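You operate a simulated robot arm through the tools that you are given. There is no shell and no other tool. Be economical: measure what you need, move in short steps, check, and stop when the job is done.

You run a simulated two-armed robot. Do the job below in one go: nothing can be reset, and whatever is moved stays where it is left.

TASK
Pick up the orange filter with one hand, pass it to the other hand and put it on the shelf of the grey table.

Only the result counts: the job must be done as asked and must still hold three seconds after the hand-in. Knocking over, shifting, dropping, spilling or breaking anything else fails it.

THE ROBOT
Two 7-joint arms with two-finger parallel grippers on one trunk, on a base that drives. Base frame: it is fixed to the floor where the robot stands at the start and does not move with it; the origin is under the middle of the robot, x ahead of it, y to its left, z up. Units: mm, rad, N and s.
The left shoulder is at the start at [-82, 119, 851], the right one opposite. With the tool pointing down near the work surface each hand reaches from about 160 to 580 mm from the robot's upright axis, wherever it stands, measured 20 degrees to its own side. Places, roughly: shelf of the grey table [-1700, -2700, 300]. Payload 3.43 kg a hand.
The TCP of each hand is the grasp point between the finger pads, 30 mm short of the fingertips. In the tool frame z runs along the fingers and y along their closing line. Largest opening 94 mm; finger width 28, thickness 10; the body of the gripper, 50 by 96 mm, starts 55 mm behind the TCP.
Orientation is that of the tool frame in the base frame, as [roll, pitch, yaw] about the fixed x, y, z axes, in that order (R = Rz(yaw) Ry(pitch) Rx(roll)). With the fingers straight down and closing along the base's y, the tool's x points along the base's -x, its y along +y and its z along -z.

THE INTERFACE
- The arms move only by the tool arm_command. It takes "left_motion", "right_motion" or both (then of equal length, played together; a hand with none holds still); each is a list of rows, each a list of 3 entries, a list of its own where there are three numbers: the turn, a rotation vector about the tool's x, y, z in units of 4 degrees (1.0 is 4 degrees), then the shift along the tool's x, y, z in units of 20 mm (1.0 is 20 mm), then the gripper command, from -1 (shut) to 1 (fully open), values between in proportion. In form: [[[rx, ry, rz], [tx, ty, tz], grip], ...]. A call has 1 to 10 rows; each row shifts and turns the commanded pose from where the row before left it, along the tool's axes as they then stand. A call with a number of a shift or a turn outside -1 to 1 is refused whole. Rows are played at 5 a second. More than 50 mm and 0.15 rad between two rows, or a gripper value outside its range, and nothing of the call is played. Where a pose cannot be reached the arm comes as near as it can. A force on the tool above 40 N (or 10 N above the force at the start of the call, whichever is more), or a blocked arm, ends the call early, and 0.2 s more pass. The fingers move at their own pace (about 153 mm/s each) and stop on an object; they squeeze with about 30 N. The grip force told is the motor's: it shows also when the fingers shut on nothing. Time passes only in rows, and 0.2 s behind the last, so rows that do not move let the fingers close. It gives the time, the measured TCP pose, the force on the tool (base axes), the opening and the grip force at its end, in the units of the frame above (readings bear some noise), with the torque about the TCP (base axes, N m) and any sound that the robot's microphone picked up, and new pictures: "pictures" is both (left out), scene, wrist or none (wrist: the cameras of the hands that moved).
- Cameras (640 x 400 px; columns grow to the right, rows downward): "scene" is now at [12.3, 27.5, 1572.4]; the picture's right is [0.36, -0.93, 0.00], its down [-0.73, -0.28, -0.62] and it looks along [0.58, 0.22, -0.79] (base axes); focal length 254 px, centre (320, 200). "left" rides on the left gripper at [76, -14, -103] in its tool frame; the picture's right is [0.18, 0.98, 0.00], its down [-0.75, 0.14, -0.64] and it looks along [-0.63, 0.12, 0.77] (tool axes); focal length 243 px, centre (320, 200). "right" rides on the right gripper at [76, 14, -102] in its tool frame; the picture's right is [-0.18, 0.98, 0.00], its down [-0.75, -0.14, -0.64] and it looks along [-0.63, -0.12, 0.77] (tool axes); focal length 243 px, centre (320, 200). There is no depth. A picture from a camera that has moved, and an enlarged one, comes with that camera's place and axes in the base frame and with its lens. The place of the scene camera against the robot may be out by one fixed shift of up to 25 mm in any direction.
- move_column(by): slides the trunk up (or, below 0, down) by that many mm; the arms and the scene camera ride with it, the base frame stays. It gives what a move gives, with no picture.
- roll_base(legs): drives the robot by 1 to 6 legs, each [ahead, left, turn to the left] in mm, mm and rad, along the robot's own axes; the way and the turn of a leg run together, so that a leg with both is an arc; at most 1500 mm and 3.142 rad a leg. The arms and the cameras ride along, it lands a little off, and it stops where it bumps. It gives what a move gives, and a new picture of the scene camera.
- pan_tilt(pan, tilt): turns the head with the scene camera to pan (to the left, within 2.496 rad either way) and tilt (down, from -0.506 to 1.204), counted from straight ahead of the robot. It gives what a move gives, and a new picture of the scene camera.
- close_up(camera, box): a new picture of the part [left, top, right, bottom] of that camera's present view, enlarged. No time passes.
- close_job(): hands the job in; it is judged then, once.

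Work in short steps. Places have to be worked out from the pictures, the camera data and where the tool is seen: move nearer, look again, correct. Check each grasp and each placing, and mend what went wrong. You have 120 turns and 260 pictures in all, those below and enlarged ones among them. Open the grippers and draw the arms clear of the work before you hand the job in, unless the task says otherwise; then end with one line.

The tools are called as name(argument=value, ...) on one line, values as JSON. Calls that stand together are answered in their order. arm_command: Moves the arms, as the interface text tells. Its arguments: {"type":"object","properties":{"left_motion":{"type":"array","items":{"type":"array"}},"right_motion":{"type":"array","items":{"type":"array"}},"pictures":{"type":"string","enum":["both","scene","wrist","none"]}},"required":[]} The other tools are called the same way: move_column (by) slides the trunk up or down; roll_base (legs) drives the base; pan_tilt (pan, tilt) turns the head that bears the scene camera; close_up (camera, box) takes an enlarged picture of a part of a camera's view; close_job () hands the job in.

At the start:

```text
time: 0.0
left_tool_pos: [344.2, 255.7, 1100.8]
left_ee_rot: [3.141, 0.0, 3.141]
left_contact_force: [-0.5, -0.1, -0.5]
left_wrist_torque: [0.05, -0.03, 0.02]
left_width: 94.1
left_finger_force: 0.0
right_tool_pos: [296.7, -28.1, 1112.2]
right_ee_rot: [3.141, 0.001, -3.142]
right_contact_force: [0.6, -0.6, 0.0]
right_wrist_torque: [-0.02, 0.01, 0.01]
right_width: 93.8
right_finger_force: 0.0
trunk travel left (down, up): [-275.0, 60.0]
robot x, y, heading: [-2.5, -0.0, -0.004]
head pan, tilt: [0.363, 0.904]
```

scene: 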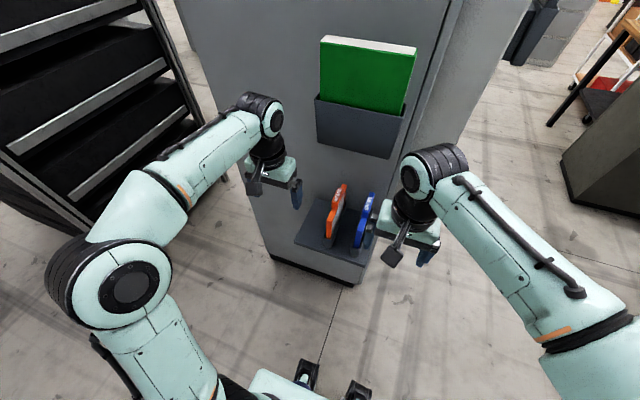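
right: 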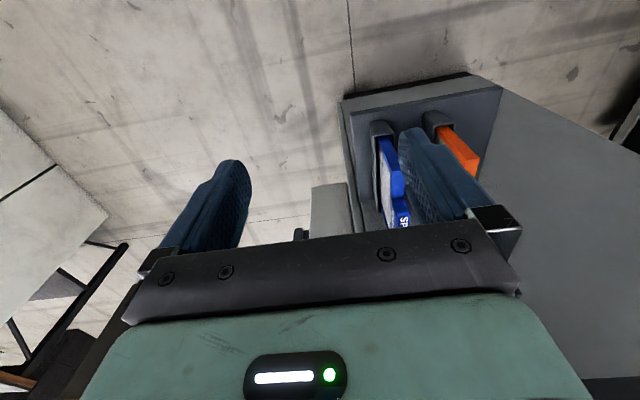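
left: 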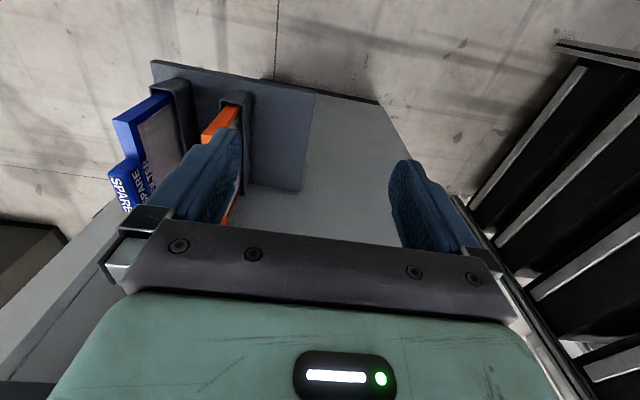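

The orange filter stands in a holder on the cabinet ahead, next to a blue one. I enlarge the views to see its shape and place.

close_up(camera="scene", box=[240, 150, 440, 290])

close_up(camera="left", box=[90, 40, 330, 240])

close_up(camera="right", box=[320, 60, 540, 240])

```text
2.86 times, centred on (340, 220) of scene
camera zoom: at [12.3, 27.5, 1572.4], right [0.36, -0.93, 0.0], down [-0.73, -0.28, -0.62], along [0.58, 0.22, -0.79], focal length 725 px, centre (263, 143)
```

zoom: 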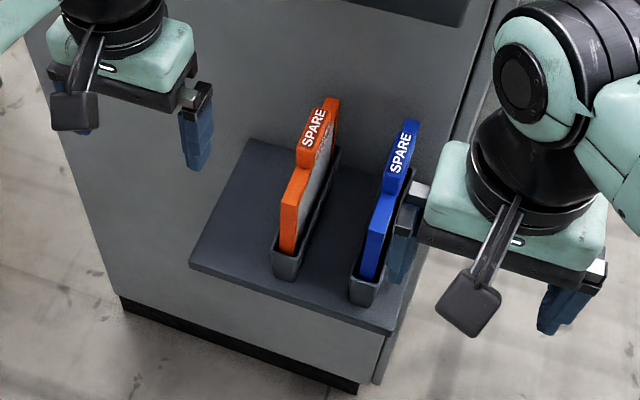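

```text
2.00 times, centred on (210, 140) of left
camera zoom: at [268.8, 242.5, 1203.0], right [-0.18, 0.98, 0.0], down [0.75, 0.14, 0.64], along [0.63, 0.12, -0.77], focal length 485 px, centre (540, 320)
```

zoom: 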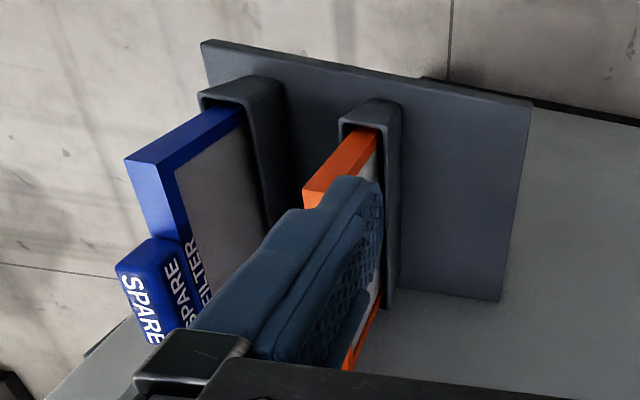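

```text
2.22 times, centred on (430, 150) of right
camera zoom: at [220.1, -13.7, 1215.9], right [0.18, 0.98, 0.0], down [0.75, -0.14, 0.64], along [0.63, -0.12, -0.77], focal length 539 px, centre (76, 311)
```

zoom: 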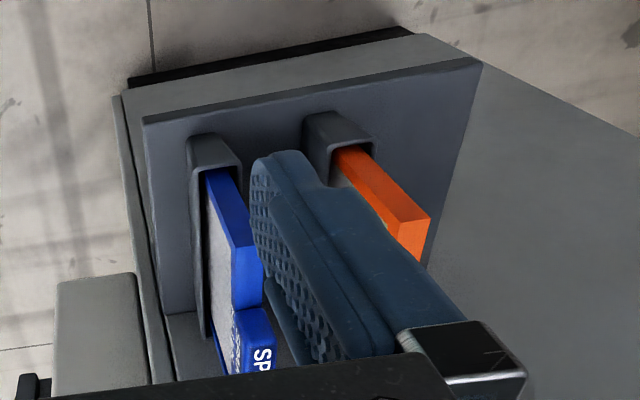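

I triangulate the filter's near top corner at about (400, 146, 962), plane along x, thin along y. I move the right hand aside and bring the left hand in line to see the filter between its fingers.

arm_command(left_motion=[[[0, 0, 0], [0.4, -0.95, 0], 1], [[0, 0, 0], [0.4, -0.95, 0], 1], [[0, 0, 0], [0.4, -0.95, 0], 1], [[0, 0, 0], [0.4, -0.95, 0], 1], [[0, 0, 0], [0.4, -0.95, 0], 1], [[0, 0, 0], [0.4, -0.95, 0], 1]], right_motion=[[[0, 0, 0], [0, -1, 0], 1], [[0, 0, 0], [0, -1, 0], 1], [[0, 0, 0], [0, -1, 0], 1], [[0, 0, 0], [0, -1, 0], 1], [[0, 0, 0], [0, -1, 0], 1], [[0, 0, 0], [0, -1, 0], 1]])

```text
time: 1.4
left_tool_pos: [296.0, 142.2, 1100.9]
left_ee_rot: [3.142, 0.0, 3.141]
left_contact_force: [0.3, -0.8, 0.0]
left_wrist_torque: [0.0, 0.02, 0.01]
left_width: 94.0
left_finger_force: 0.1
right_tool_pos: [297.1, -148.9, 1113.1]
right_ee_rot: [3.141, -0.001, -3.141]
right_contact_force: [-0.2, -0.5, 0.6]
right_wrist_torque: [0.04, 0.04, 0.02]
right_width: 93.8
right_finger_force: 0.0
trunk travel left (down, up): [-275.0, 60.0]
robot x, y, heading: [-2.2, 0.1, 0.0]
head pan, tilt: [0.363, 0.904]
camera scene: at [11.9, 26.7, 1572.4], right [0.36, -0.93, 0.0], down [-0.73, -0.28, -0.62], along [0.58, 0.22, -0.79], focal length 254 px, centre (320, 200)
camera right: at [221.0, -134.3, 1216.3], right [0.18, 0.98, 0.0], down [0.75, -0.14, 0.64], along [0.63, -0.12, -0.77], focal length 243 px, centre (320, 200)
camera left: at [220.7, 127.5, 1204.0], right [-0.18, 0.98, 0.0], down [0.75, 0.14, 0.64], along [0.63, 0.12, -0.77], focal length 243 px, centre (320, 200)
```

scene: 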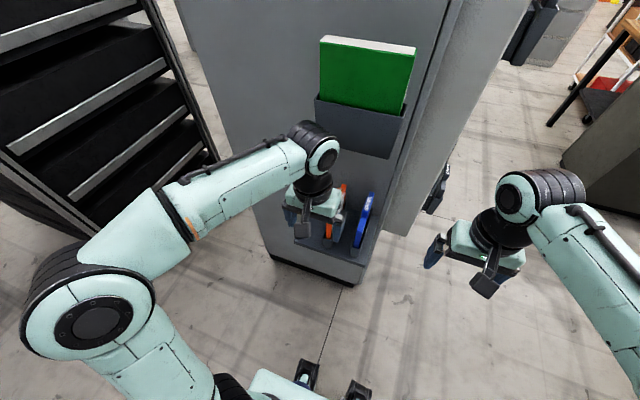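
right: 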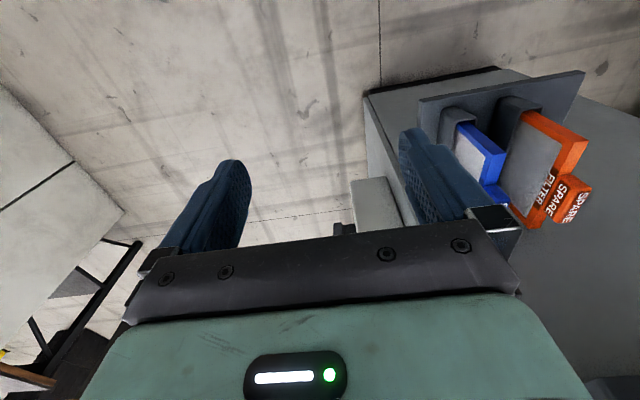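
left: 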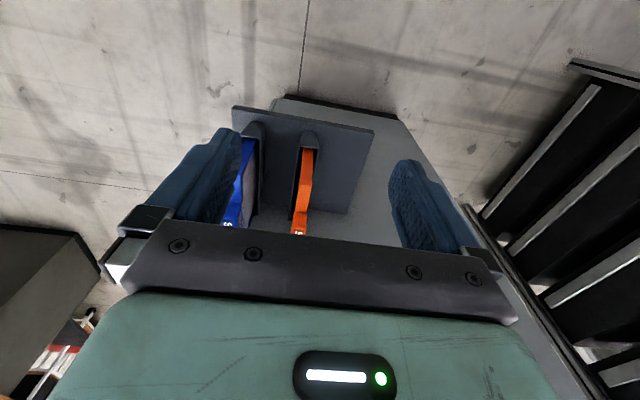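

close_up(camera="right", box=[400, 50, 640, 240])

close_up(camera="left", box=[220, 90, 400, 240])

```text
2.11 times, centred on (520, 145) of right
camera zoom: at [221.0, -134.3, 1216.3], right [0.18, 0.98, 0.0], down [0.75, -0.14, 0.64], along [0.63, -0.12, -0.77], focal length 511 px, centre (-101, 316)
```

zoom: 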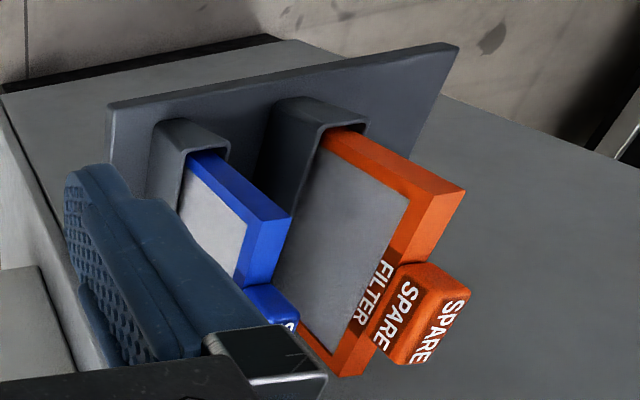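

```text
2.67 times, centred on (310, 165) of left
camera zoom: at [220.7, 127.5, 1204.0], right [-0.18, 0.98, 0.0], down [0.75, 0.14, 0.64], along [0.63, 0.12, -0.77], focal length 647 px, centre (347, 293)
```

zoom: 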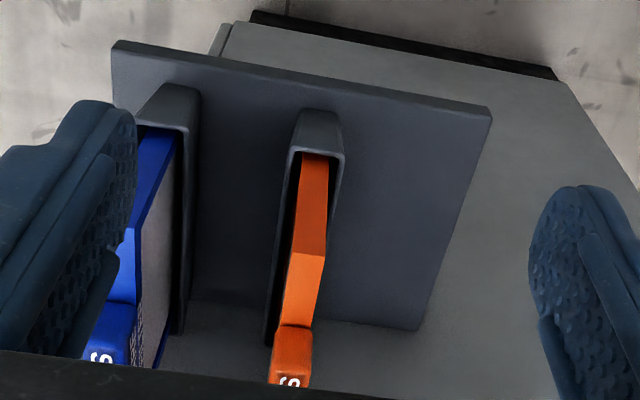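

Plate top edge is at z≈945, x 411–565, y≈144; the tab spans x≈460–516 with its top at z≈980. I tilt the left tool 16° so the wrist stays clear of the pocket above.

arm_command(left_motion=[[[0, -1, 0], [0, 0.02, 0], 0.3], [[0, -1, 0], [0, 0.02, 0], 0.3], [[0, -1, 0], [0, 0.02, 0], 0.3], [[0, -1, 0], [0, 0.02, 0], 0.3]], pictures="none")

arm_command(left_motion=[[[0, 0, 0], [-1, 0, 0.72], 0.3], [[0, 0, 0], [-1, 0, 0.72], 0.3], [[0, 0, 0], [-1, 0, 0.72], 0.3], [[0, 0, 0], [-1, 0, 0.72], 0.3], [[0, 0, 0], [-1, 0, 0.72], 0.3], [[0, 0, 0], [-1, 0, 0.72], 0.3], [[0, 0, 0], [-1, 0, 0.72], 0.3]])

close_up(camera="scene", box=[220, 80, 460, 290])

close_up(camera="left", box=[180, 60, 450, 250])

```text
time: 2.4
left_tool_pos: [295.6, 144.4, 1101.6]
left_ee_rot: [-3.141, 0.281, -3.141]
left_contact_force: [-0.3, 0.5, -0.4]
left_wrist_torque: [0.0, 0.02, -0.02]
left_width: 61.1
left_finger_force: 0.1
right_tool_pos: [296.8, -146.7, 1112.5]
right_ee_rot: [-3.141, 0.0, 3.14]
right_contact_force: [-0.4, -0.8, 0.5]
right_wrist_torque: [0.03, -0.02, 0.0]
right_width: 93.9
right_finger_force: 0.1
trunk travel left (down, up): [-275.0, 60.0]
robot x, y, heading: [-1.3, 1.7, 0.001]
head pan, tilt: [0.363, 0.904]
```

```text
time: 4.0
left_tool_pos: [456.9, 147.9, 1039.3]
left_ee_rot: [3.142, 0.279, -3.141]
left_contact_force: [1.0, -0.1, -0.6]
left_wrist_torque: [-0.03, -0.01, -0.01]
left_width: 61.2
left_finger_force: 0.0
right_tool_pos: [298.3, -146.4, 1112.5]
right_ee_rot: [3.141, 0.0, 3.141]
right_contact_force: [0.1, -0.2, 0.0]
right_wrist_torque: [-0.01, -0.02, 0.01]
right_width: 94.1
right_finger_force: 0.1
trunk travel left (down, up): [-275.0, 60.0]
robot x, y, heading: [-0.9, -0.5, -0.001]
head pan, tilt: [0.363, 0.904]
camera scene: at [13.1, 27.4, 1572.4], right [0.36, -0.93, 0.0], down [-0.74, -0.28, -0.62], along [0.58, 0.22, -0.79], focal length 254 px, centre (320, 200)
camera left: at [356.8, 132.5, 1117.1], right [-0.18, 0.98, -0.05], down [0.55, 0.14, 0.82], along [0.82, 0.12, -0.56], focal length 243 px, centre (320, 200)
```

scene: 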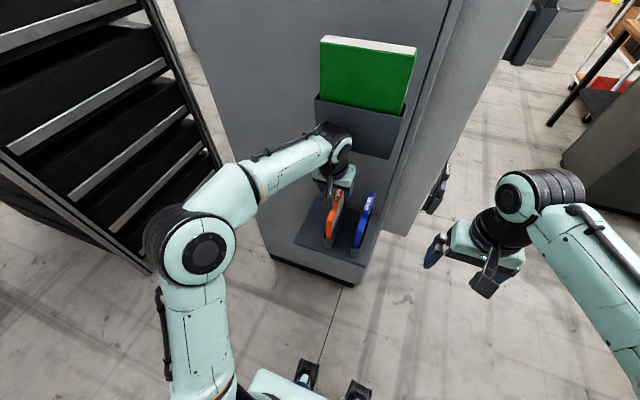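
left: 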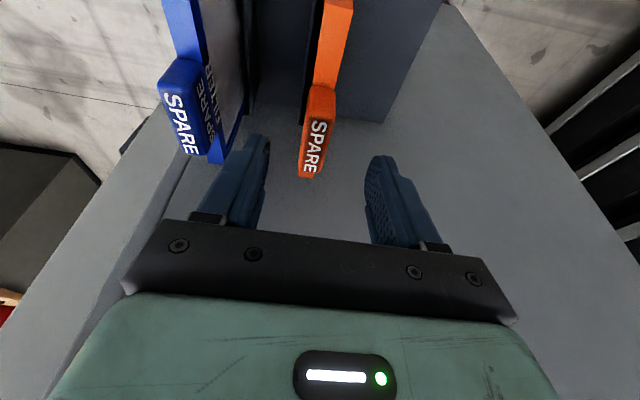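

```text
1.90 times, centred on (340, 185) of scene
camera zoom: at [13.1, 27.4, 1572.4], right [0.36, -0.93, 0.0], down [-0.74, -0.28, -0.62], along [0.58, 0.22, -0.79], focal length 484 px, centre (282, 229)
```

zoom: 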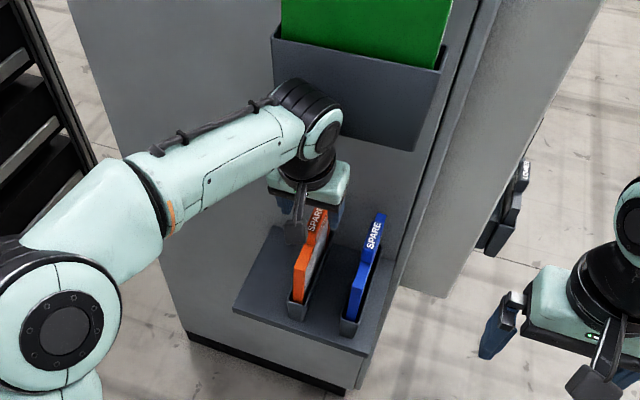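

```text
2.11 times, centred on (315, 155) of left
camera zoom: at [356.8, 132.5, 1117.1], right [-0.18, 0.98, -0.05], down [0.55, 0.14, 0.82], along [0.82, 0.12, -0.56], focal length 511 px, centre (330, 295)
```

zoom: 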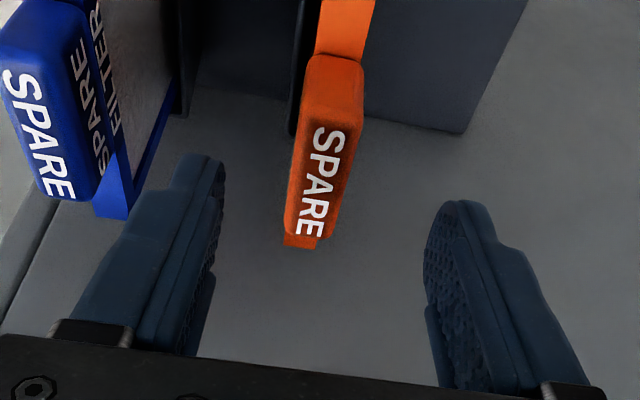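

The tab top lies at x≈452–517, y≈145, z≈980, in line with the tool. I advance 78 mm along the tool axis to straddle it.

arm_command(left_motion=[[[0, 0, 0], [-0.05, -0.035, 0.97], 0.3], [[0, 0, 0], [-0.05, -0.035, 0.97], 0.3], [[0, 0, 0], [-0.05, -0.035, 0.97], 0.3], [[0, 0, 0], [-0.05, -0.035, 0.97], 0.3]])

close_up(camera="left", box=[180, 60, 450, 250])

```text
time: 5.0
left_tool_pos: [484.3, 142.5, 966.2]
left_ee_rot: [-3.14, 0.28, 3.142]
left_contact_force: [-0.6, -0.1, 0.6]
left_wrist_torque: [-0.01, 0.04, 0.0]
left_width: 61.3
left_finger_force: 0.0
right_tool_pos: [297.6, -146.6, 1114.6]
right_ee_rot: [3.141, -0.001, 3.141]
right_contact_force: [0.6, -0.2, 0.8]
right_wrist_torque: [-0.01, -0.02, 0.0]
right_width: 94.1
right_finger_force: 0.0
trunk travel left (down, up): [-275.0, 60.0]
robot x, y, heading: [0.2, -0.3, -0.001]
head pan, tilt: [0.363, 0.904]
camera scene: at [12.7, 27.5, 1572.4], right [0.36, -0.93, 0.0], down [-0.74, -0.28, -0.62], along [0.58, 0.22, -0.79], focal length 254 px, centre (320, 200)
camera left: at [383.7, 129.1, 1044.2], right [-0.18, 0.98, -0.05], down [0.55, 0.14, 0.82], along [0.82, 0.12, -0.56], focal length 243 px, centre (320, 200)
```

scene: 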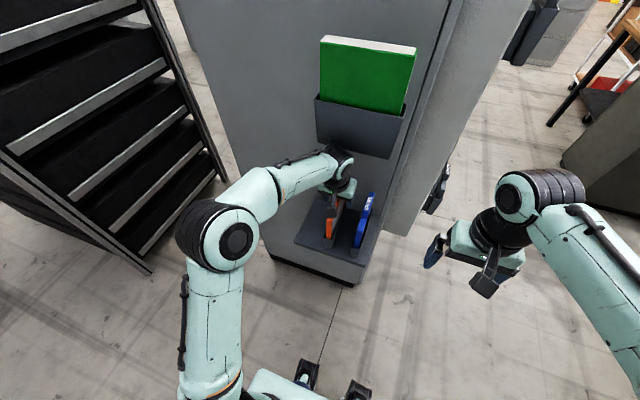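
left: 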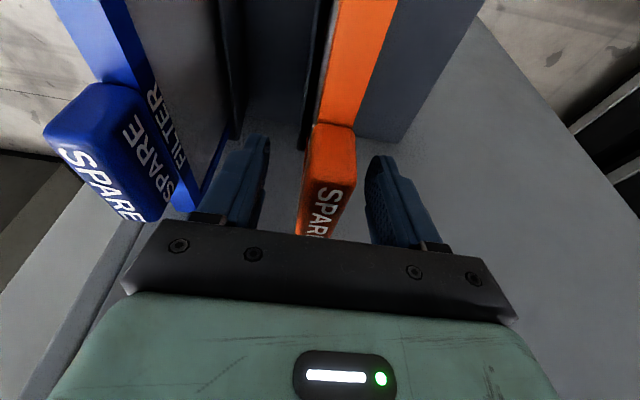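

```text
2.11 times, centred on (315, 155) of left
camera zoom: at [383.7, 129.1, 1044.2], right [-0.18, 0.98, -0.05], down [0.55, 0.14, 0.82], along [0.82, 0.12, -0.56], focal length 511 px, centre (330, 295)
```

zoom: 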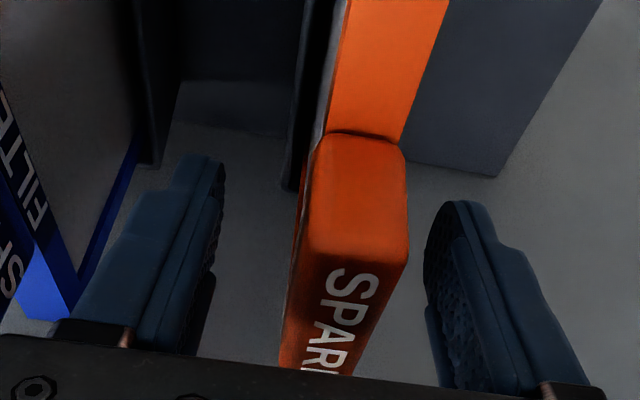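

Tab straddled, sitting about 2–3 mm to the +y side. I shift slightly and close.

arm_command(left_motion=[[[0, 0, 0], [0, 0.13, 0], 0.3], [[0, 0, 0], [0, 0, 0], -0.3], [[0, 0, 0], [0, 0, 0], -1], [[0, 0, 0], [0, 0, 0], -1]], pictures="wrist")

```text
time: 6.0
left_tool_pos: [484.9, 143.9, 968.2]
left_ee_rot: [-3.141, 0.279, -3.141]
left_contact_force: [0.1, 0.3, -0.1]
left_wrist_torque: [0.0, 0.03, 0.01]
left_width: 23.7
left_finger_force: 30.0
right_tool_pos: [297.8, -147.7, 1112.4]
right_ee_rot: [-3.141, 0.0, 3.141]
right_contact_force: [0.5, -0.4, -0.3]
right_wrist_torque: [0.02, 0.01, -0.02]
right_width: 93.7
right_finger_force: 0.1
trunk travel left (down, up): [-275.0, 60.0]
robot x, y, heading: [-2.3, -0.8, 0.001]
head pan, tilt: [0.363, 0.904]
camera left: at [383.1, 130.3, 1045.4], right [-0.18, 0.98, -0.05], down [0.55, 0.14, 0.82], along [0.82, 0.12, -0.56], focal length 243 px, centre (320, 200)
```

left: 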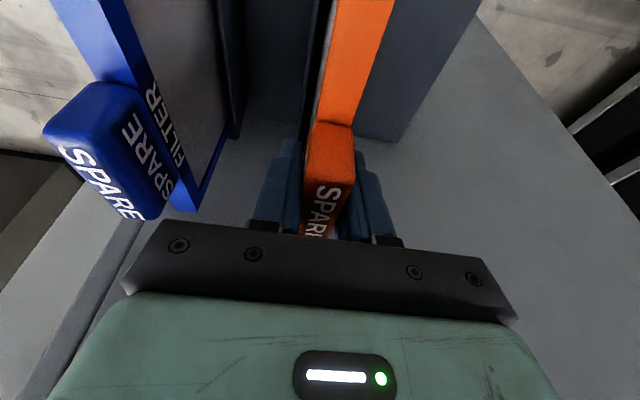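

Gripped (23.7 mm, 30 N). I lift 40 mm straight up and check.

arm_command(left_motion=[[[0, 0, 0], [-0.138, 0, -0.48], -1], [[0, 0, 0], [-0.138, 0, -0.48], -1], [[0, 0, 0], [-0.138, 0, -0.48], -1], [[0, 0, 0], [-0.138, 0, -0.48], -1]])

close_up(camera="scene", box=[250, 110, 430, 270])

close_up(camera="right", box=[400, 50, 640, 240])

```text
time: 7.0
left_tool_pos: [484.2, 143.3, 1007.0]
left_ee_rot: [-3.141, 0.277, 3.141]
left_contact_force: [0.1, 0.0, 0.4]
left_wrist_torque: [0.02, 0.02, 0.03]
left_width: 23.6
left_finger_force: 30.0
right_tool_pos: [297.5, -146.4, 1112.9]
right_ee_rot: [-3.141, 0.0, -3.14]
right_contact_force: [0.1, -0.2, -0.1]
right_wrist_torque: [0.0, -0.01, 0.02]
right_width: 94.1
right_finger_force: 0.0
trunk travel left (down, up): [-275.0, 60.0]
robot x, y, heading: [6.9, -0.3, -0.002]
head pan, tilt: [0.363, 0.904]
camera scene: at [12.2, 27.5, 1572.4], right [0.36, -0.93, 0.0], down [-0.73, -0.28, -0.62], along [0.58, 0.22, -0.79], focal length 254 px, centre (320, 200)
camera left: at [382.9, 130.1, 1085.3], right [-0.18, 0.98, -0.05], down [0.55, 0.14, 0.82], along [0.82, 0.12, -0.56], focal length 243 px, centre (320, 200)
```

scene: 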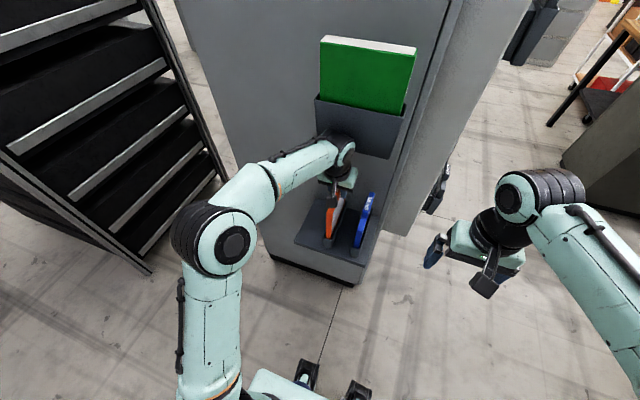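
left: 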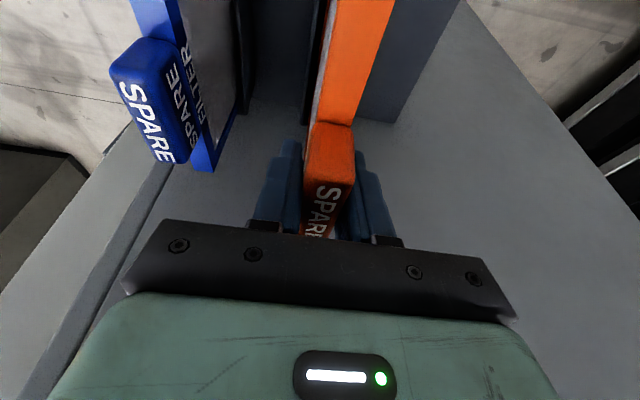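

```text
2.50 times, centred on (340, 190) of scene
camera zoom: at [12.2, 27.5, 1572.4], right [0.36, -0.93, 0.0], down [-0.73, -0.28, -0.62], along [0.58, 0.22, -0.79], focal length 635 px, centre (270, 225)
```

zoom: 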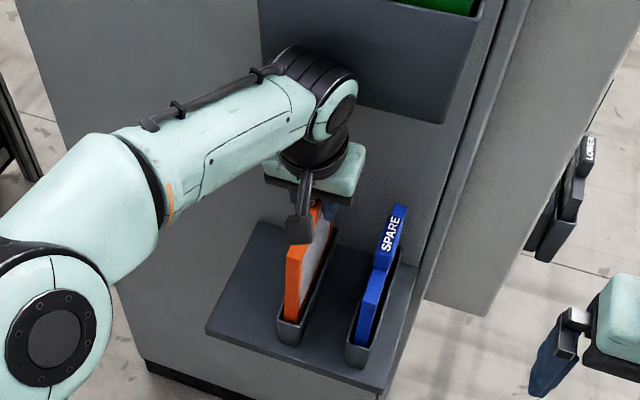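

```text
2.11 times, centred on (520, 145) of right
camera zoom: at [221.3, -133.3, 1216.3], right [0.18, 0.98, 0.0], down [0.75, -0.14, 0.64], along [0.63, -0.12, -0.77], focal length 511 px, centre (-101, 316)
```

zoom: 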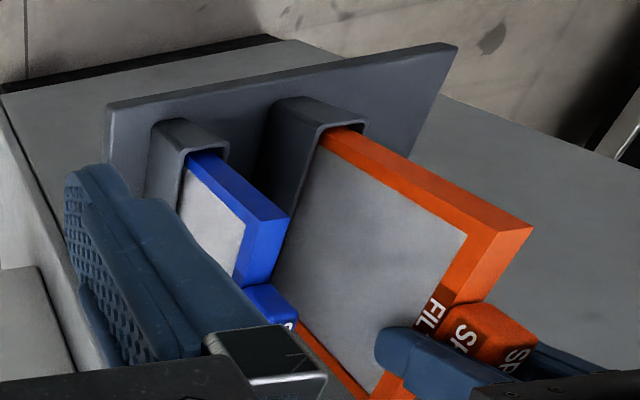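

The filter slides out cleanly and still is in the holder. I lift another 60 mm.

arm_command(left_motion=[[[0, 0, 0], [-0.138, 0, -0.48], -1], [[0, 0, 0], [-0.138, 0, -0.48], -1], [[0, 0, 0], [-0.138, 0, -0.48], -1], [[0, 0, 0], [-0.138, 0, -0.48], -1], [[0, 0, 0], [-0.138, 0, -0.48], -1], [[0, 0, 0], [-0.138, 0, -0.48], -1]], pictures="none")

close_up(camera="scene", box=[250, 110, 430, 270])

close_up(camera="right", box=[400, 50, 640, 240])

```text
time: 7.7
left_tool_pos: [481.1, 144.6, 1027.8]
left_ee_rot: [3.136, 0.266, 3.14]
left_contact_force: [-10.5, 2.6, -1.4]
left_wrist_torque: [-0.21, -1.4, -0.02]
left_width: 23.7
left_finger_force: 30.0
right_tool_pos: [296.1, -147.1, 1114.2]
right_ee_rot: [-3.141, 0.002, -3.141]
right_contact_force: [0.0, -0.2, -0.5]
right_wrist_torque: [-0.01, 0.03, 0.0]
right_width: 94.1
right_finger_force: 0.0
trunk travel left (down, up): [-275.0, 60.0]
robot x, y, heading: [0.3, 2.6, 0.002]
head pan, tilt: [0.363, 0.904]
stopped in row 3 (left hand): the force on the tool passed its limit at 49 N (the readings are from after the stop); the commanded pose is now the measured one
```

```text
2.50 times, centred on (340, 190) of scene
camera zoom: at [9.8, 27.7, 1572.6], right [0.36, -0.93, 0.0], down [-0.73, -0.28, -0.62], along [0.58, 0.22, -0.79], focal length 635 px, centre (270, 225)
```

zoom: 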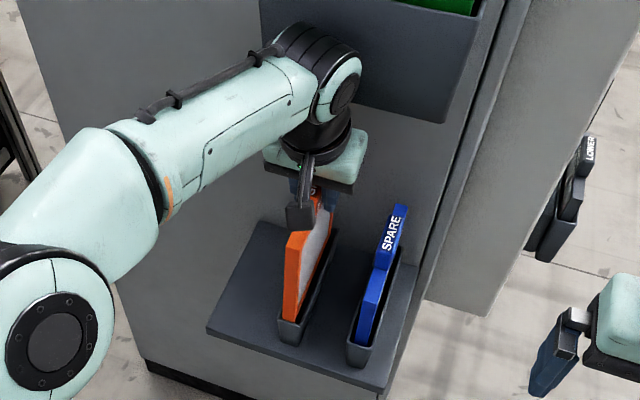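

```text
2.11 times, centred on (520, 145) of right
camera zoom: at [219.5, -133.0, 1216.8], right [0.18, 0.98, 0.0], down [0.75, -0.14, 0.64], along [0.63, -0.12, -0.77], focal length 511 px, centre (-101, 316)
```

zoom: 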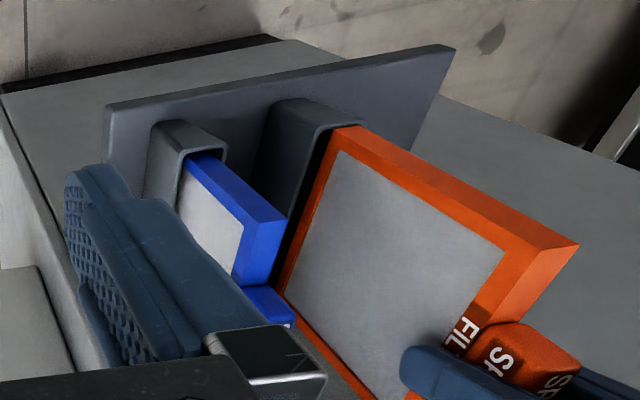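

Something stopped the lift: the reading implies contact ~130 mm above the TCP, i.e. the wrist touching the pocket. I look closer before moving.

close_up(camera="scene", box=[310, 170, 390, 250])

close_up(camera="right", box=[490, 80, 610, 180])

close_up(camera="scene", box=[300, 80, 420, 190])

close_up(camera="left", box=[220, 0, 440, 240])

```text
5.00 times, centred on (350, 210) of scene
camera zoom: at [9.8, 27.7, 1572.6], right [0.36, -0.93, 0.0], down [-0.73, -0.28, -0.62], along [0.58, 0.22, -0.79], focal length 1269 px, centre (170, 150)
```

zoom: 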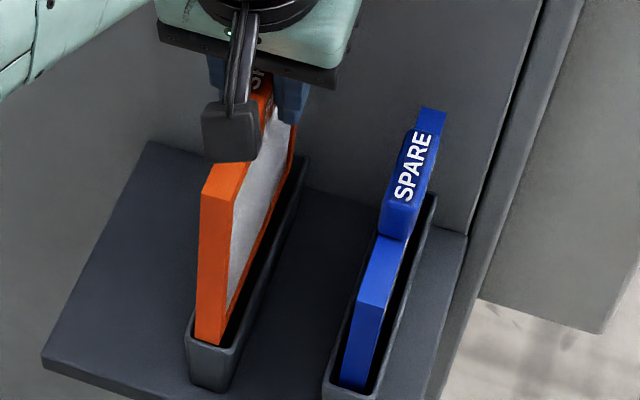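

```text
4.00 times, centred on (550, 130) of right
camera zoom: at [219.5, -133.0, 1216.8], right [0.18, 0.98, 0.0], down [0.75, -0.14, 0.64], along [0.63, -0.12, -0.77], focal length 970 px, centre (-600, 480)
```

zoom: 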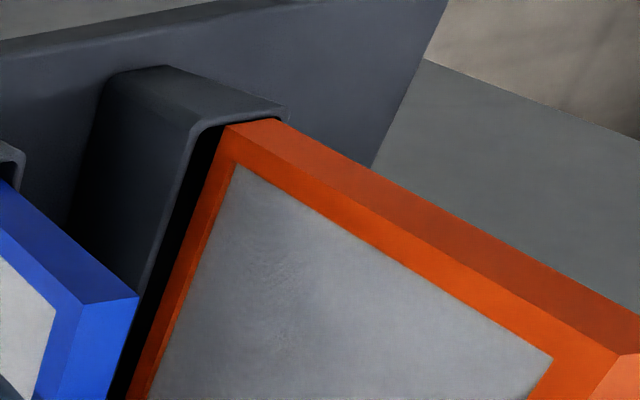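

```text
3.64 times, centred on (360, 135) of scene
camera zoom: at [9.8, 27.7, 1572.6], right [0.36, -0.93, 0.0], down [-0.73, -0.28, -0.62], along [0.58, 0.22, -0.79], focal length 923 px, centre (174, 436)
```

zoom: 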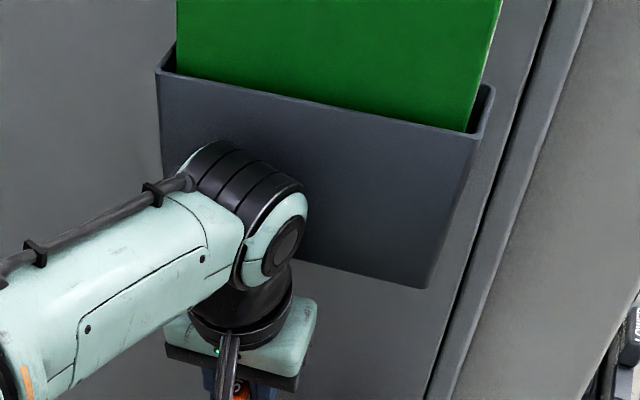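

```text
1.67 times, centred on (330, 120) of left
camera zoom: at [380.2, 130.5, 1106.9], right [-0.18, 0.98, -0.04], down [0.56, 0.14, 0.82], along [0.81, 0.12, -0.57], focal length 404 px, centre (303, 333)
```

zoom: 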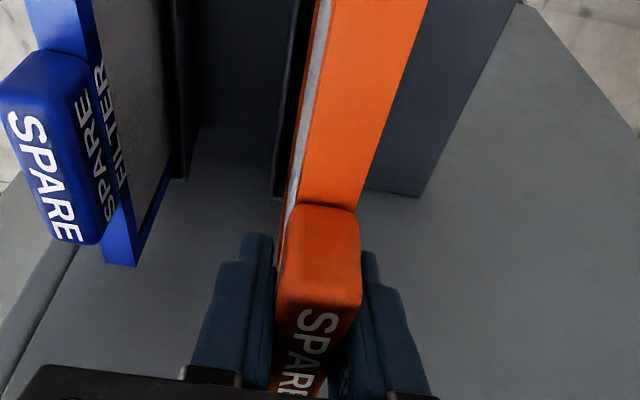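

The filter's bottom is almost at the rim; only the wrist touches the pocket front. I tilt 4° about the filter's near-bottom corner (wrist moves back ~20 mm), then lift 30 mm.

arm_command(left_motion=[[[0, -0.5, 0], [0.235, 0, -0.2], -1], [[0, -0.5, 0], [0.235, 0, -0.2], -1], [[0, 0, 0], [-0.165, 0, -0.472], -1], [[0, 0, 0], [-0.165, 0, -0.472], -1], [[0, 0, 0], [-0.165, 0, -0.472], -1]], pictures="none")

close_up(camera="scene", box=[270, 110, 430, 250])

close_up(camera="right", box=[440, 50, 640, 210])

```text
time: 8.9
left_tool_pos: [469.1, 145.6, 1054.0]
left_ee_rot: [3.133, 0.317, 3.139]
left_contact_force: [-8.0, 0.2, -34.4]
left_wrist_torque: [-0.58, -0.5, 0.16]
left_width: 23.9
left_finger_force: 30.6
right_tool_pos: [298.5, -146.0, 1111.5]
right_ee_rot: [-3.141, -0.003, 3.141]
right_contact_force: [0.5, -0.1, 0.1]
right_wrist_torque: [0.03, -0.02, -0.01]
right_width: 94.3
right_finger_force: 0.1
trunk travel left (down, up): [-275.0, 60.0]
robot x, y, heading: [1.1, 1.6, 0.0]
head pan, tilt: [0.363, 0.904]
```

```text
2.86 times, centred on (350, 180) of scene
camera zoom: at [12.8, 28.6, 1571.8], right [0.36, -0.93, 0.0], down [-0.74, -0.28, -0.62], along [0.58, 0.22, -0.79], focal length 725 px, centre (234, 257)
```

zoom: 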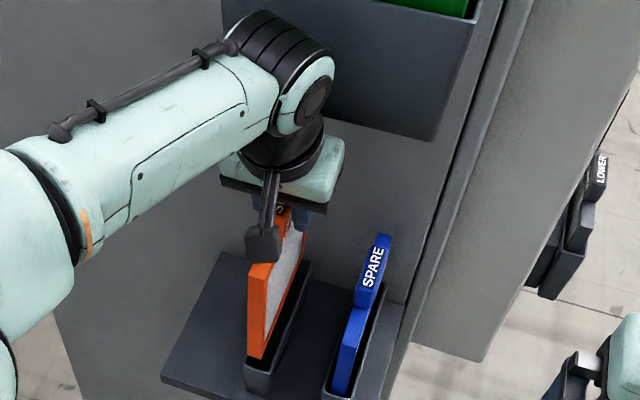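

```text
2.50 times, centred on (540, 130) of right
camera zoom: at [221.6, -132.3, 1215.6], right [0.18, 0.98, 0.0], down [0.75, -0.14, 0.64], along [0.63, -0.12, -0.77], focal length 606 px, centre (-230, 375)
```

zoom: 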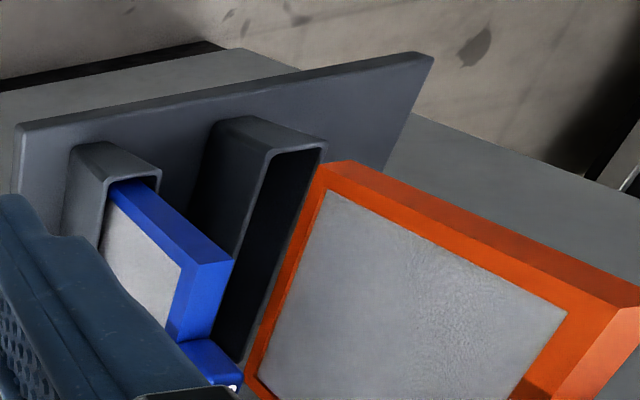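

The filter now is ~20 mm above the rim, but something above presses down (−34 N). I ease down 4 mm while pulling back toward the robot.

arm_command(left_motion=[[[0, 0, 0], [0.4, 0, 0.1], -1], [[0, 0, 0], [0.5, 0, -0.1], -1], [[0, 0, 0], [0.6, 0, -0.2], -1]], pictures="none")

close_up(camera="scene", box=[270, 110, 430, 250])

close_up(camera="right", box=[440, 50, 640, 210])

```text
time: 9.7
left_tool_pos: [442.7, 145.3, 1056.3]
left_ee_rot: [3.14, 0.338, 3.14]
left_contact_force: [0.4, -0.3, -0.9]
left_wrist_torque: [0.01, 0.03, 0.0]
left_width: 23.8
left_finger_force: 30.2
right_tool_pos: [296.9, -146.6, 1112.6]
right_ee_rot: [3.141, 0.0, 3.141]
right_contact_force: [1.1, -0.2, -0.4]
right_wrist_torque: [-0.02, 0.0, 0.02]
right_width: 93.9
right_finger_force: 0.1
trunk travel left (down, up): [-275.0, 60.0]
robot x, y, heading: [-2.3, 2.5, -0.002]
head pan, tilt: [0.363, 0.904]
```

```text
2.86 times, centred on (350, 180) of scene
camera zoom: at [13.0, 27.8, 1572.5], right [0.36, -0.93, 0.0], down [-0.74, -0.28, -0.62], along [0.58, 0.22, -0.79], focal length 725 px, centre (234, 257)
```

zoom: 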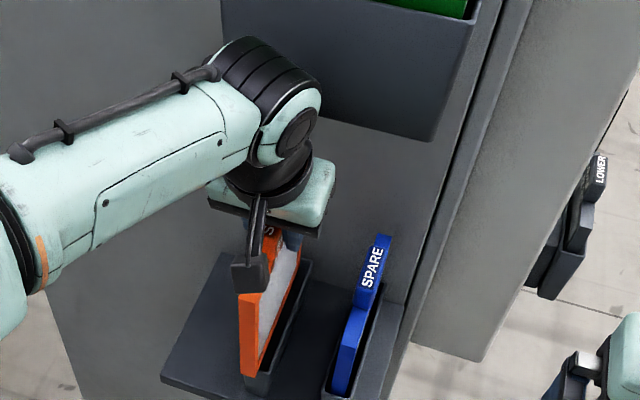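

```text
2.50 times, centred on (540, 130) of right
camera zoom: at [221.9, -133.0, 1216.3], right [0.18, 0.98, 0.0], down [0.75, -0.14, 0.64], along [0.63, -0.12, -0.77], focal length 606 px, centre (-230, 375)
```

zoom: 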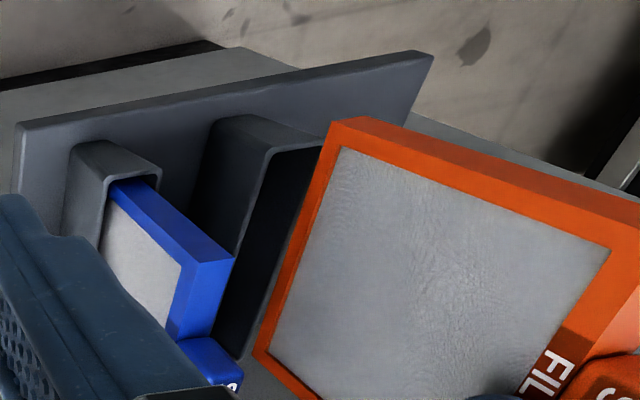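

Free of the holder with no force. I draw the filter back 90 mm and up 20 mm, then look around.

arm_command(left_motion=[[[0, 0, 0], [0.78, 0, -0.49], -1], [[0, 0, 0], [0.78, 0, -0.49], -1], [[0, 0, 0], [0.78, 0, -0.49], -1], [[0, 0, 0], [0.78, 0, -0.49], -1], [[0, 0, 0], [0.78, 0, -0.49], -1]], pictures="scene")

pan_tilt(pan=-2.3, tilt=0.35)

pan_tilt(pan=2.49, tilt=0.45)

pan_tilt(pan=-1.2, tilt=0.5)

```text
time: 10.9
left_tool_pos: [352.2, 144.5, 1077.0]
left_ee_rot: [3.137, 0.336, -3.141]
left_contact_force: [0.9, 1.2, -0.5]
left_wrist_torque: [0.0, 0.03, 0.0]
left_width: 23.5
left_finger_force: 30.3
right_tool_pos: [296.5, -147.2, 1112.5]
right_ee_rot: [3.14, -0.001, -3.141]
right_contact_force: [-1.2, 0.6, -0.1]
right_wrist_torque: [0.0, 0.0, 0.01]
right_width: 94.0
right_finger_force: 0.1
trunk travel left (down, up): [-275.0, 60.0]
robot x, y, heading: [-1.2, -0.9, 0.002]
head pan, tilt: [0.363, 0.904]
camera scene: at [11.4, 27.6, 1572.4], right [0.36, -0.93, 0.0], down [-0.73, -0.28, -0.62], along [0.58, 0.22, -0.79], focal length 254 px, centre (320, 200)
```

scene: 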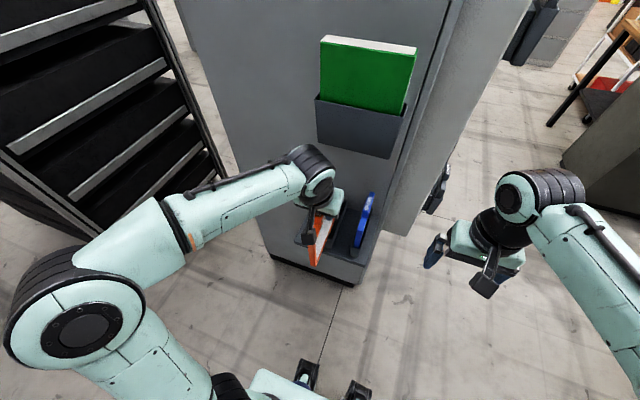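

```text
time: 13.3
left_tool_pos: [351.8, 143.9, 1077.2]
left_ee_rot: [3.139, 0.335, 3.141]
left_contact_force: [0.6, -0.6, -0.4]
left_wrist_torque: [0.0, 0.0, -0.01]
left_width: 23.5
left_finger_force: 29.9
right_tool_pos: [297.3, -147.4, 1112.8]
right_ee_rot: [3.141, 0.0, -3.141]
right_contact_force: [0.6, 0.1, 0.0]
right_wrist_torque: [0.0, -0.01, -0.01]
right_width: 93.9
right_finger_force: 0.0
trunk travel left (down, up): [-275.0, 60.0]
robot x, y, heading: [-0.5, -3.4, -0.001]
head pan, tilt: [-2.3, 0.351]
camera scene: at [-120.4, -68.7, 1620.2], right [-0.75, 0.67, 0.0], down [0.23, 0.26, -0.94], along [-0.63, -0.7, -0.34], focal length 254 px, centre (320, 200)
```

scene: 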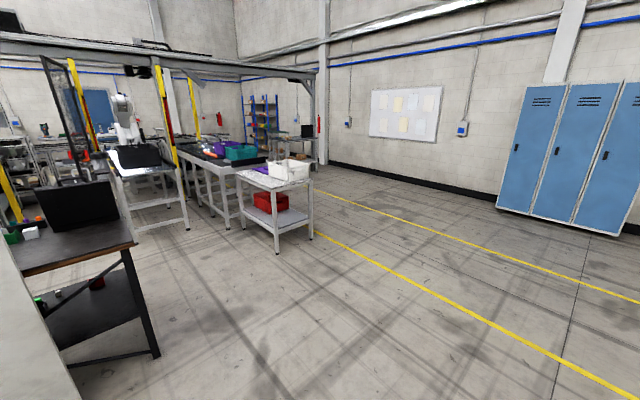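

```text
time: 17.1
left_tool_pos: [352.9, 144.8, 1078.2]
left_ee_rot: [3.139, 0.336, 3.14]
left_contact_force: [0.7, -1.3, 0.1]
left_wrist_torque: [0.02, 0.0, 0.03]
left_width: 23.6
left_finger_force: 30.0
right_tool_pos: [296.5, -146.4, 1113.5]
right_ee_rot: [-3.14, 0.0, 3.141]
right_contact_force: [0.2, -0.2, 0.4]
right_wrist_torque: [-0.01, 0.01, -0.02]
right_width: 93.9
right_finger_force: 0.1
trunk travel left (down, up): [-275.0, 60.0]
robot x, y, heading: [0.3, -0.0, -0.005]
head pan, tilt: [2.491, 0.45]
camera scene: at [-131.5, 56.5, 1611.0], right [0.61, 0.8, 0.0], down [0.35, -0.26, -0.9], along [-0.72, 0.55, -0.44], focal length 254 px, centre (320, 200)
```

scene: 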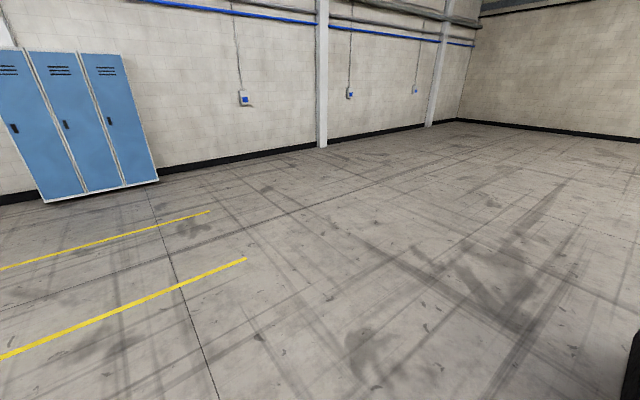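

```text
time: 20.2
left_tool_pos: [352.4, 143.5, 1077.0]
left_ee_rot: [3.139, 0.336, 3.139]
left_contact_force: [-0.2, 0.0, -1.1]
left_wrist_torque: [-0.03, -0.02, -0.01]
left_width: 23.7
left_finger_force: 29.8
right_tool_pos: [297.4, -147.9, 1113.2]
right_ee_rot: [3.141, 0.0, -3.141]
right_contact_force: [0.4, -0.3, 0.3]
right_wrist_torque: [0.03, -0.01, 0.01]
right_width: 94.0
right_finger_force: 0.0
trunk travel left (down, up): [-275.0, 60.0]
robot x, y, heading: [-0.0, 1.5, 0.003]
head pan, tilt: [-1.201, 0.499]
camera scene: at [-25.4, -84.0, 1606.5], right [-0.93, -0.36, 0.0], down [-0.17, 0.45, -0.88], along [0.32, -0.82, -0.48], focal length 254 px, centre (320, 200)
```

scene: 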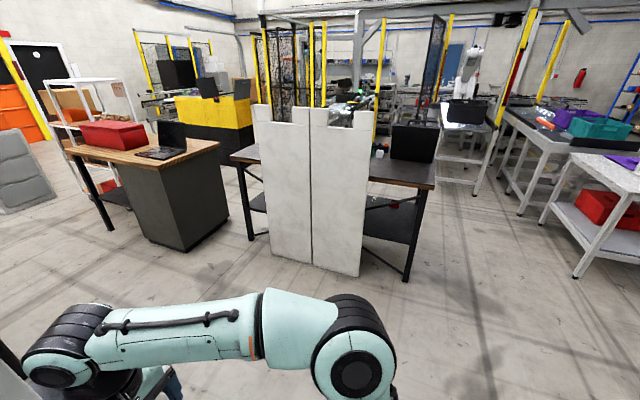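

The grey table with a red box on its lower shelf is behind-right; the floor behind is clear. I back the robot 500 mm away from the cabinet so there is room for the handover.

roll_base(legs=[[-500, 0, 0]])

pan_tilt(pan=0.0, tilt=0.9)

```text
time: 23.1
left_tool_pos: [-145.5, 143.7, 1077.4]
left_ee_rot: [3.138, 0.336, 3.137]
left_contact_force: [0.1, 1.1, -1.4]
left_wrist_torque: [0.02, -0.03, 0.0]
left_width: 23.7
left_finger_force: 29.7
right_tool_pos: [-201.2, -148.1, 1112.0]
right_ee_rot: [3.141, 0.0, 3.14]
right_contact_force: [-0.8, -0.1, -0.3]
right_wrist_torque: [0.0, 0.0, -0.02]
right_width: 93.8
right_finger_force: 0.0
trunk travel left (down, up): [-275.0, 60.0]
robot x, y, heading: [-498.1, 0.8, -0.003]
head pan, tilt: [-1.201, 0.499]
camera scene: at [-523.6, -83.4, 1606.6], right [-0.93, -0.36, 0.0], down [-0.17, 0.45, -0.88], along [0.32, -0.82, -0.48], focal length 254 px, centre (320, 200)
```

scene: 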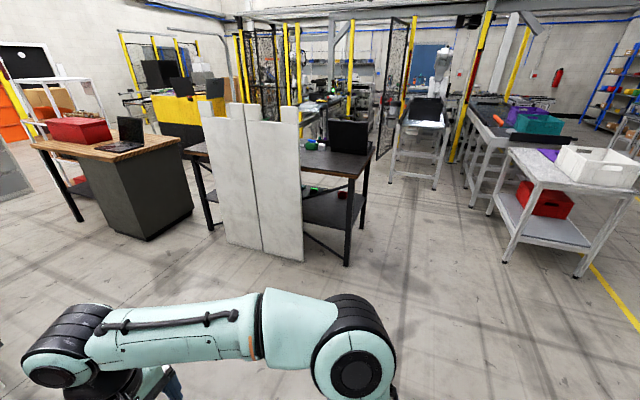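

```text
time: 24.5
left_tool_pos: [-144.4, 144.0, 1075.4]
left_ee_rot: [3.138, 0.335, 3.137]
left_contact_force: [-0.2, -0.2, -1.0]
left_wrist_torque: [-0.01, 0.01, -0.01]
left_width: 24.0
left_finger_force: 30.4
right_tool_pos: [-201.5, -146.4, 1113.0]
right_ee_rot: [3.141, -0.001, 3.137]
right_contact_force: [0.0, 0.2, 0.1]
right_wrist_torque: [0.03, 0.02, 0.03]
right_width: 94.0
right_finger_force: 0.1
trunk travel left (down, up): [-275.0, 60.0]
robot x, y, heading: [-498.9, -1.1, -0.004]
head pan, tilt: [0.0, 0.901]
camera scene: at [-480.5, 1.2, 1572.7], right [0.0, -1.0, 0.0], down [-0.78, 0.0, -0.62], along [0.62, 0.0, -0.78], focal length 254 px, centre (320, 200)
```

scene: 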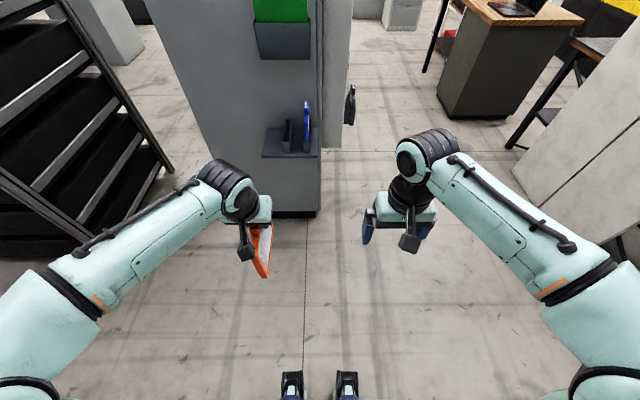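

I move the left hand toward the middle ahead (y≈24), while starting to pitch the right hand to point forward.

arm_command(left_motion=[[[0, 0, 0], [-0.94, -1, 0.21], -1], [[0, 0, 0], [-0.94, -1, 0.21], -1], [[0, 0, 0], [-0.94, -1, 0.21], -1], [[0, 0, 0], [-0.94, -1, 0.21], -1], [[0, 0, 0], [-0.94, -1, 0.21], -1], [[0, 0, 0], [-0.94, -1, 0.21], -1], [[0, 0, 0], [0, 0, 0], -1], [[0, 0, 0], [0, 0, 0], -1], [[0, 0, 0], [0, 0, 0], -1], [[0, 0, 0], [0, 0, 0], -1]], right_motion=[[[0, -1, 0], [0, -0.3, 0.5], 0.3], [[0, -1, 0], [0, -0.3, 0.5], 0.3], [[0, -1, 0], [0, -0.3, 0.5], 0.3], [[0, -1, 0], [0, -0.3, 0.5], 0.3], [[0, -1, 0], [0, 0, 0.5], 0.3], [[0, -1, 0], [0, 0, 0], 0.3], [[0, -1, 0], [0, 0, 0], 0.3], [[0, -1, 0], [0, 0, 0], 0.3], [[0, -1, 0], [0, 0, 0], 0.3], [[0, -1, 0], [0, 0, 0], 0.3]], pictures="scene")

arm_command(right_motion=[[[0, -1, 0], [0, 0, 0], 0.3], [[0, -1, 0], [0, 0, 0], 0.3], [[0, -1, 0], [0, 0, 0], 0.3], [[0, -1, 0], [0, 0, 0], 0.3], [[0, -1, 0], [0, 0, 0], 0.3], [[0, -1, 0], [0, 0, 0], 0.3], [[0, -1, 0], [0, 0, 0], 0.3], [[0, -1, 0], [0, 0, 0], 0.3], [[0, -1, 0], [0, 0, 0], 0.3], [[0, -1, 0], [0, 0, 0], 0.3]])

```text
time: 26.7
left_tool_pos: [-32.5, 20.3, 1089.6]
left_ee_rot: [3.137, 0.335, 3.136]
left_contact_force: [0.3, 0.8, -0.8]
left_wrist_torque: [-0.02, -0.03, -0.02]
left_width: 23.7
left_finger_force: 30.3
right_tool_pos: [-193.7, -171.8, 1062.6]
right_ee_rot: [-3.141, 0.7, 3.14]
right_contact_force: [-0.1, -0.3, 0.1]
right_wrist_torque: [0.0, 0.0, 0.01]
right_width: 61.0
right_finger_force: 0.0
trunk travel left (down, up): [-275.0, 60.0]
robot x, y, heading: [-500.0, -0.5, -0.004]
head pan, tilt: [0.0, 0.901]
camera scene: at [-480.8, 1.3, 1572.7], right [0.0, -1.0, 0.0], down [-0.78, 0.0, -0.62], along [0.62, 0.0, -0.78], focal length 254 px, centre (320, 200)
```

scene: 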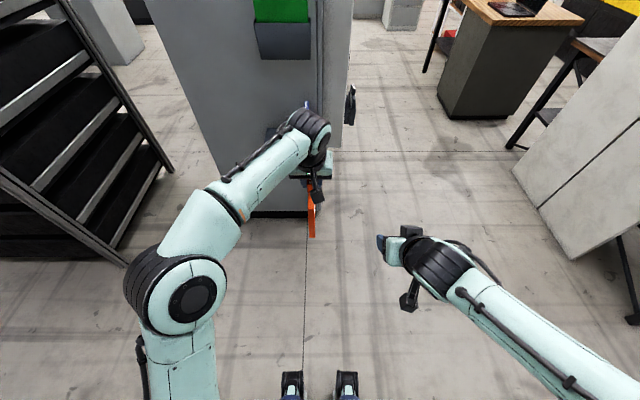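

```text
time: 28.9
left_tool_pos: [-31.6, 20.2, 1090.2]
left_ee_rot: [3.137, 0.333, 3.136]
left_contact_force: [-0.1, -0.8, -0.7]
left_wrist_torque: [0.02, 0.0, -0.01]
left_width: 23.6
left_finger_force: 30.2
right_tool_pos: [-149.0, -170.9, 1098.5]
right_ee_rot: [3.139, 1.394, 3.134]
right_contact_force: [-0.2, -0.2, 0.9]
right_wrist_torque: [-0.05, -0.01, -0.02]
right_width: 61.0
right_finger_force: 0.0
right hand out of reach, approached as far as the arm can: row 6, 7, 8, 9, 10
trunk travel left (down, up): [-275.0, 60.0]
robot x, y, heading: [-501.3, -1.4, -0.004]
head pan, tilt: [0.0, 0.901]
camera scene: at [-480.2, 1.3, 1572.7], right [0.0, -1.0, 0.0], down [-0.78, 0.0, -0.62], along [0.62, 0.0, -0.78], focal length 254 px, centre (320, 200)
camera right: at [-264.2, -157.3, 1042.2], right [0.03, 0.98, 0.18], down [-0.5, -0.14, 0.85], along [0.86, -0.12, 0.49], focal length 243 px, centre (320, 200)
```

scene: 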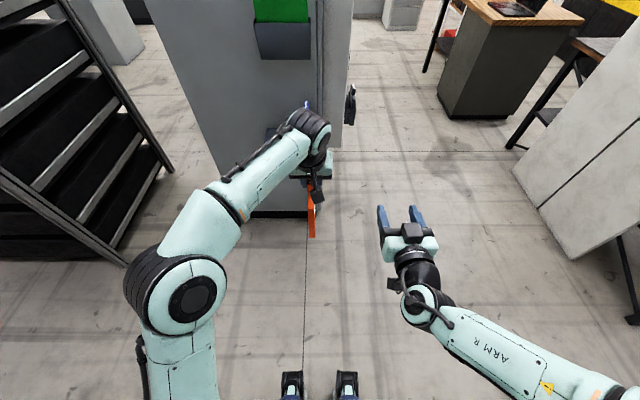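
right: 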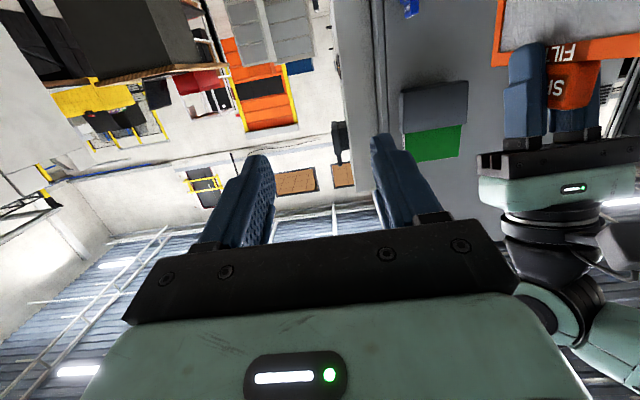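

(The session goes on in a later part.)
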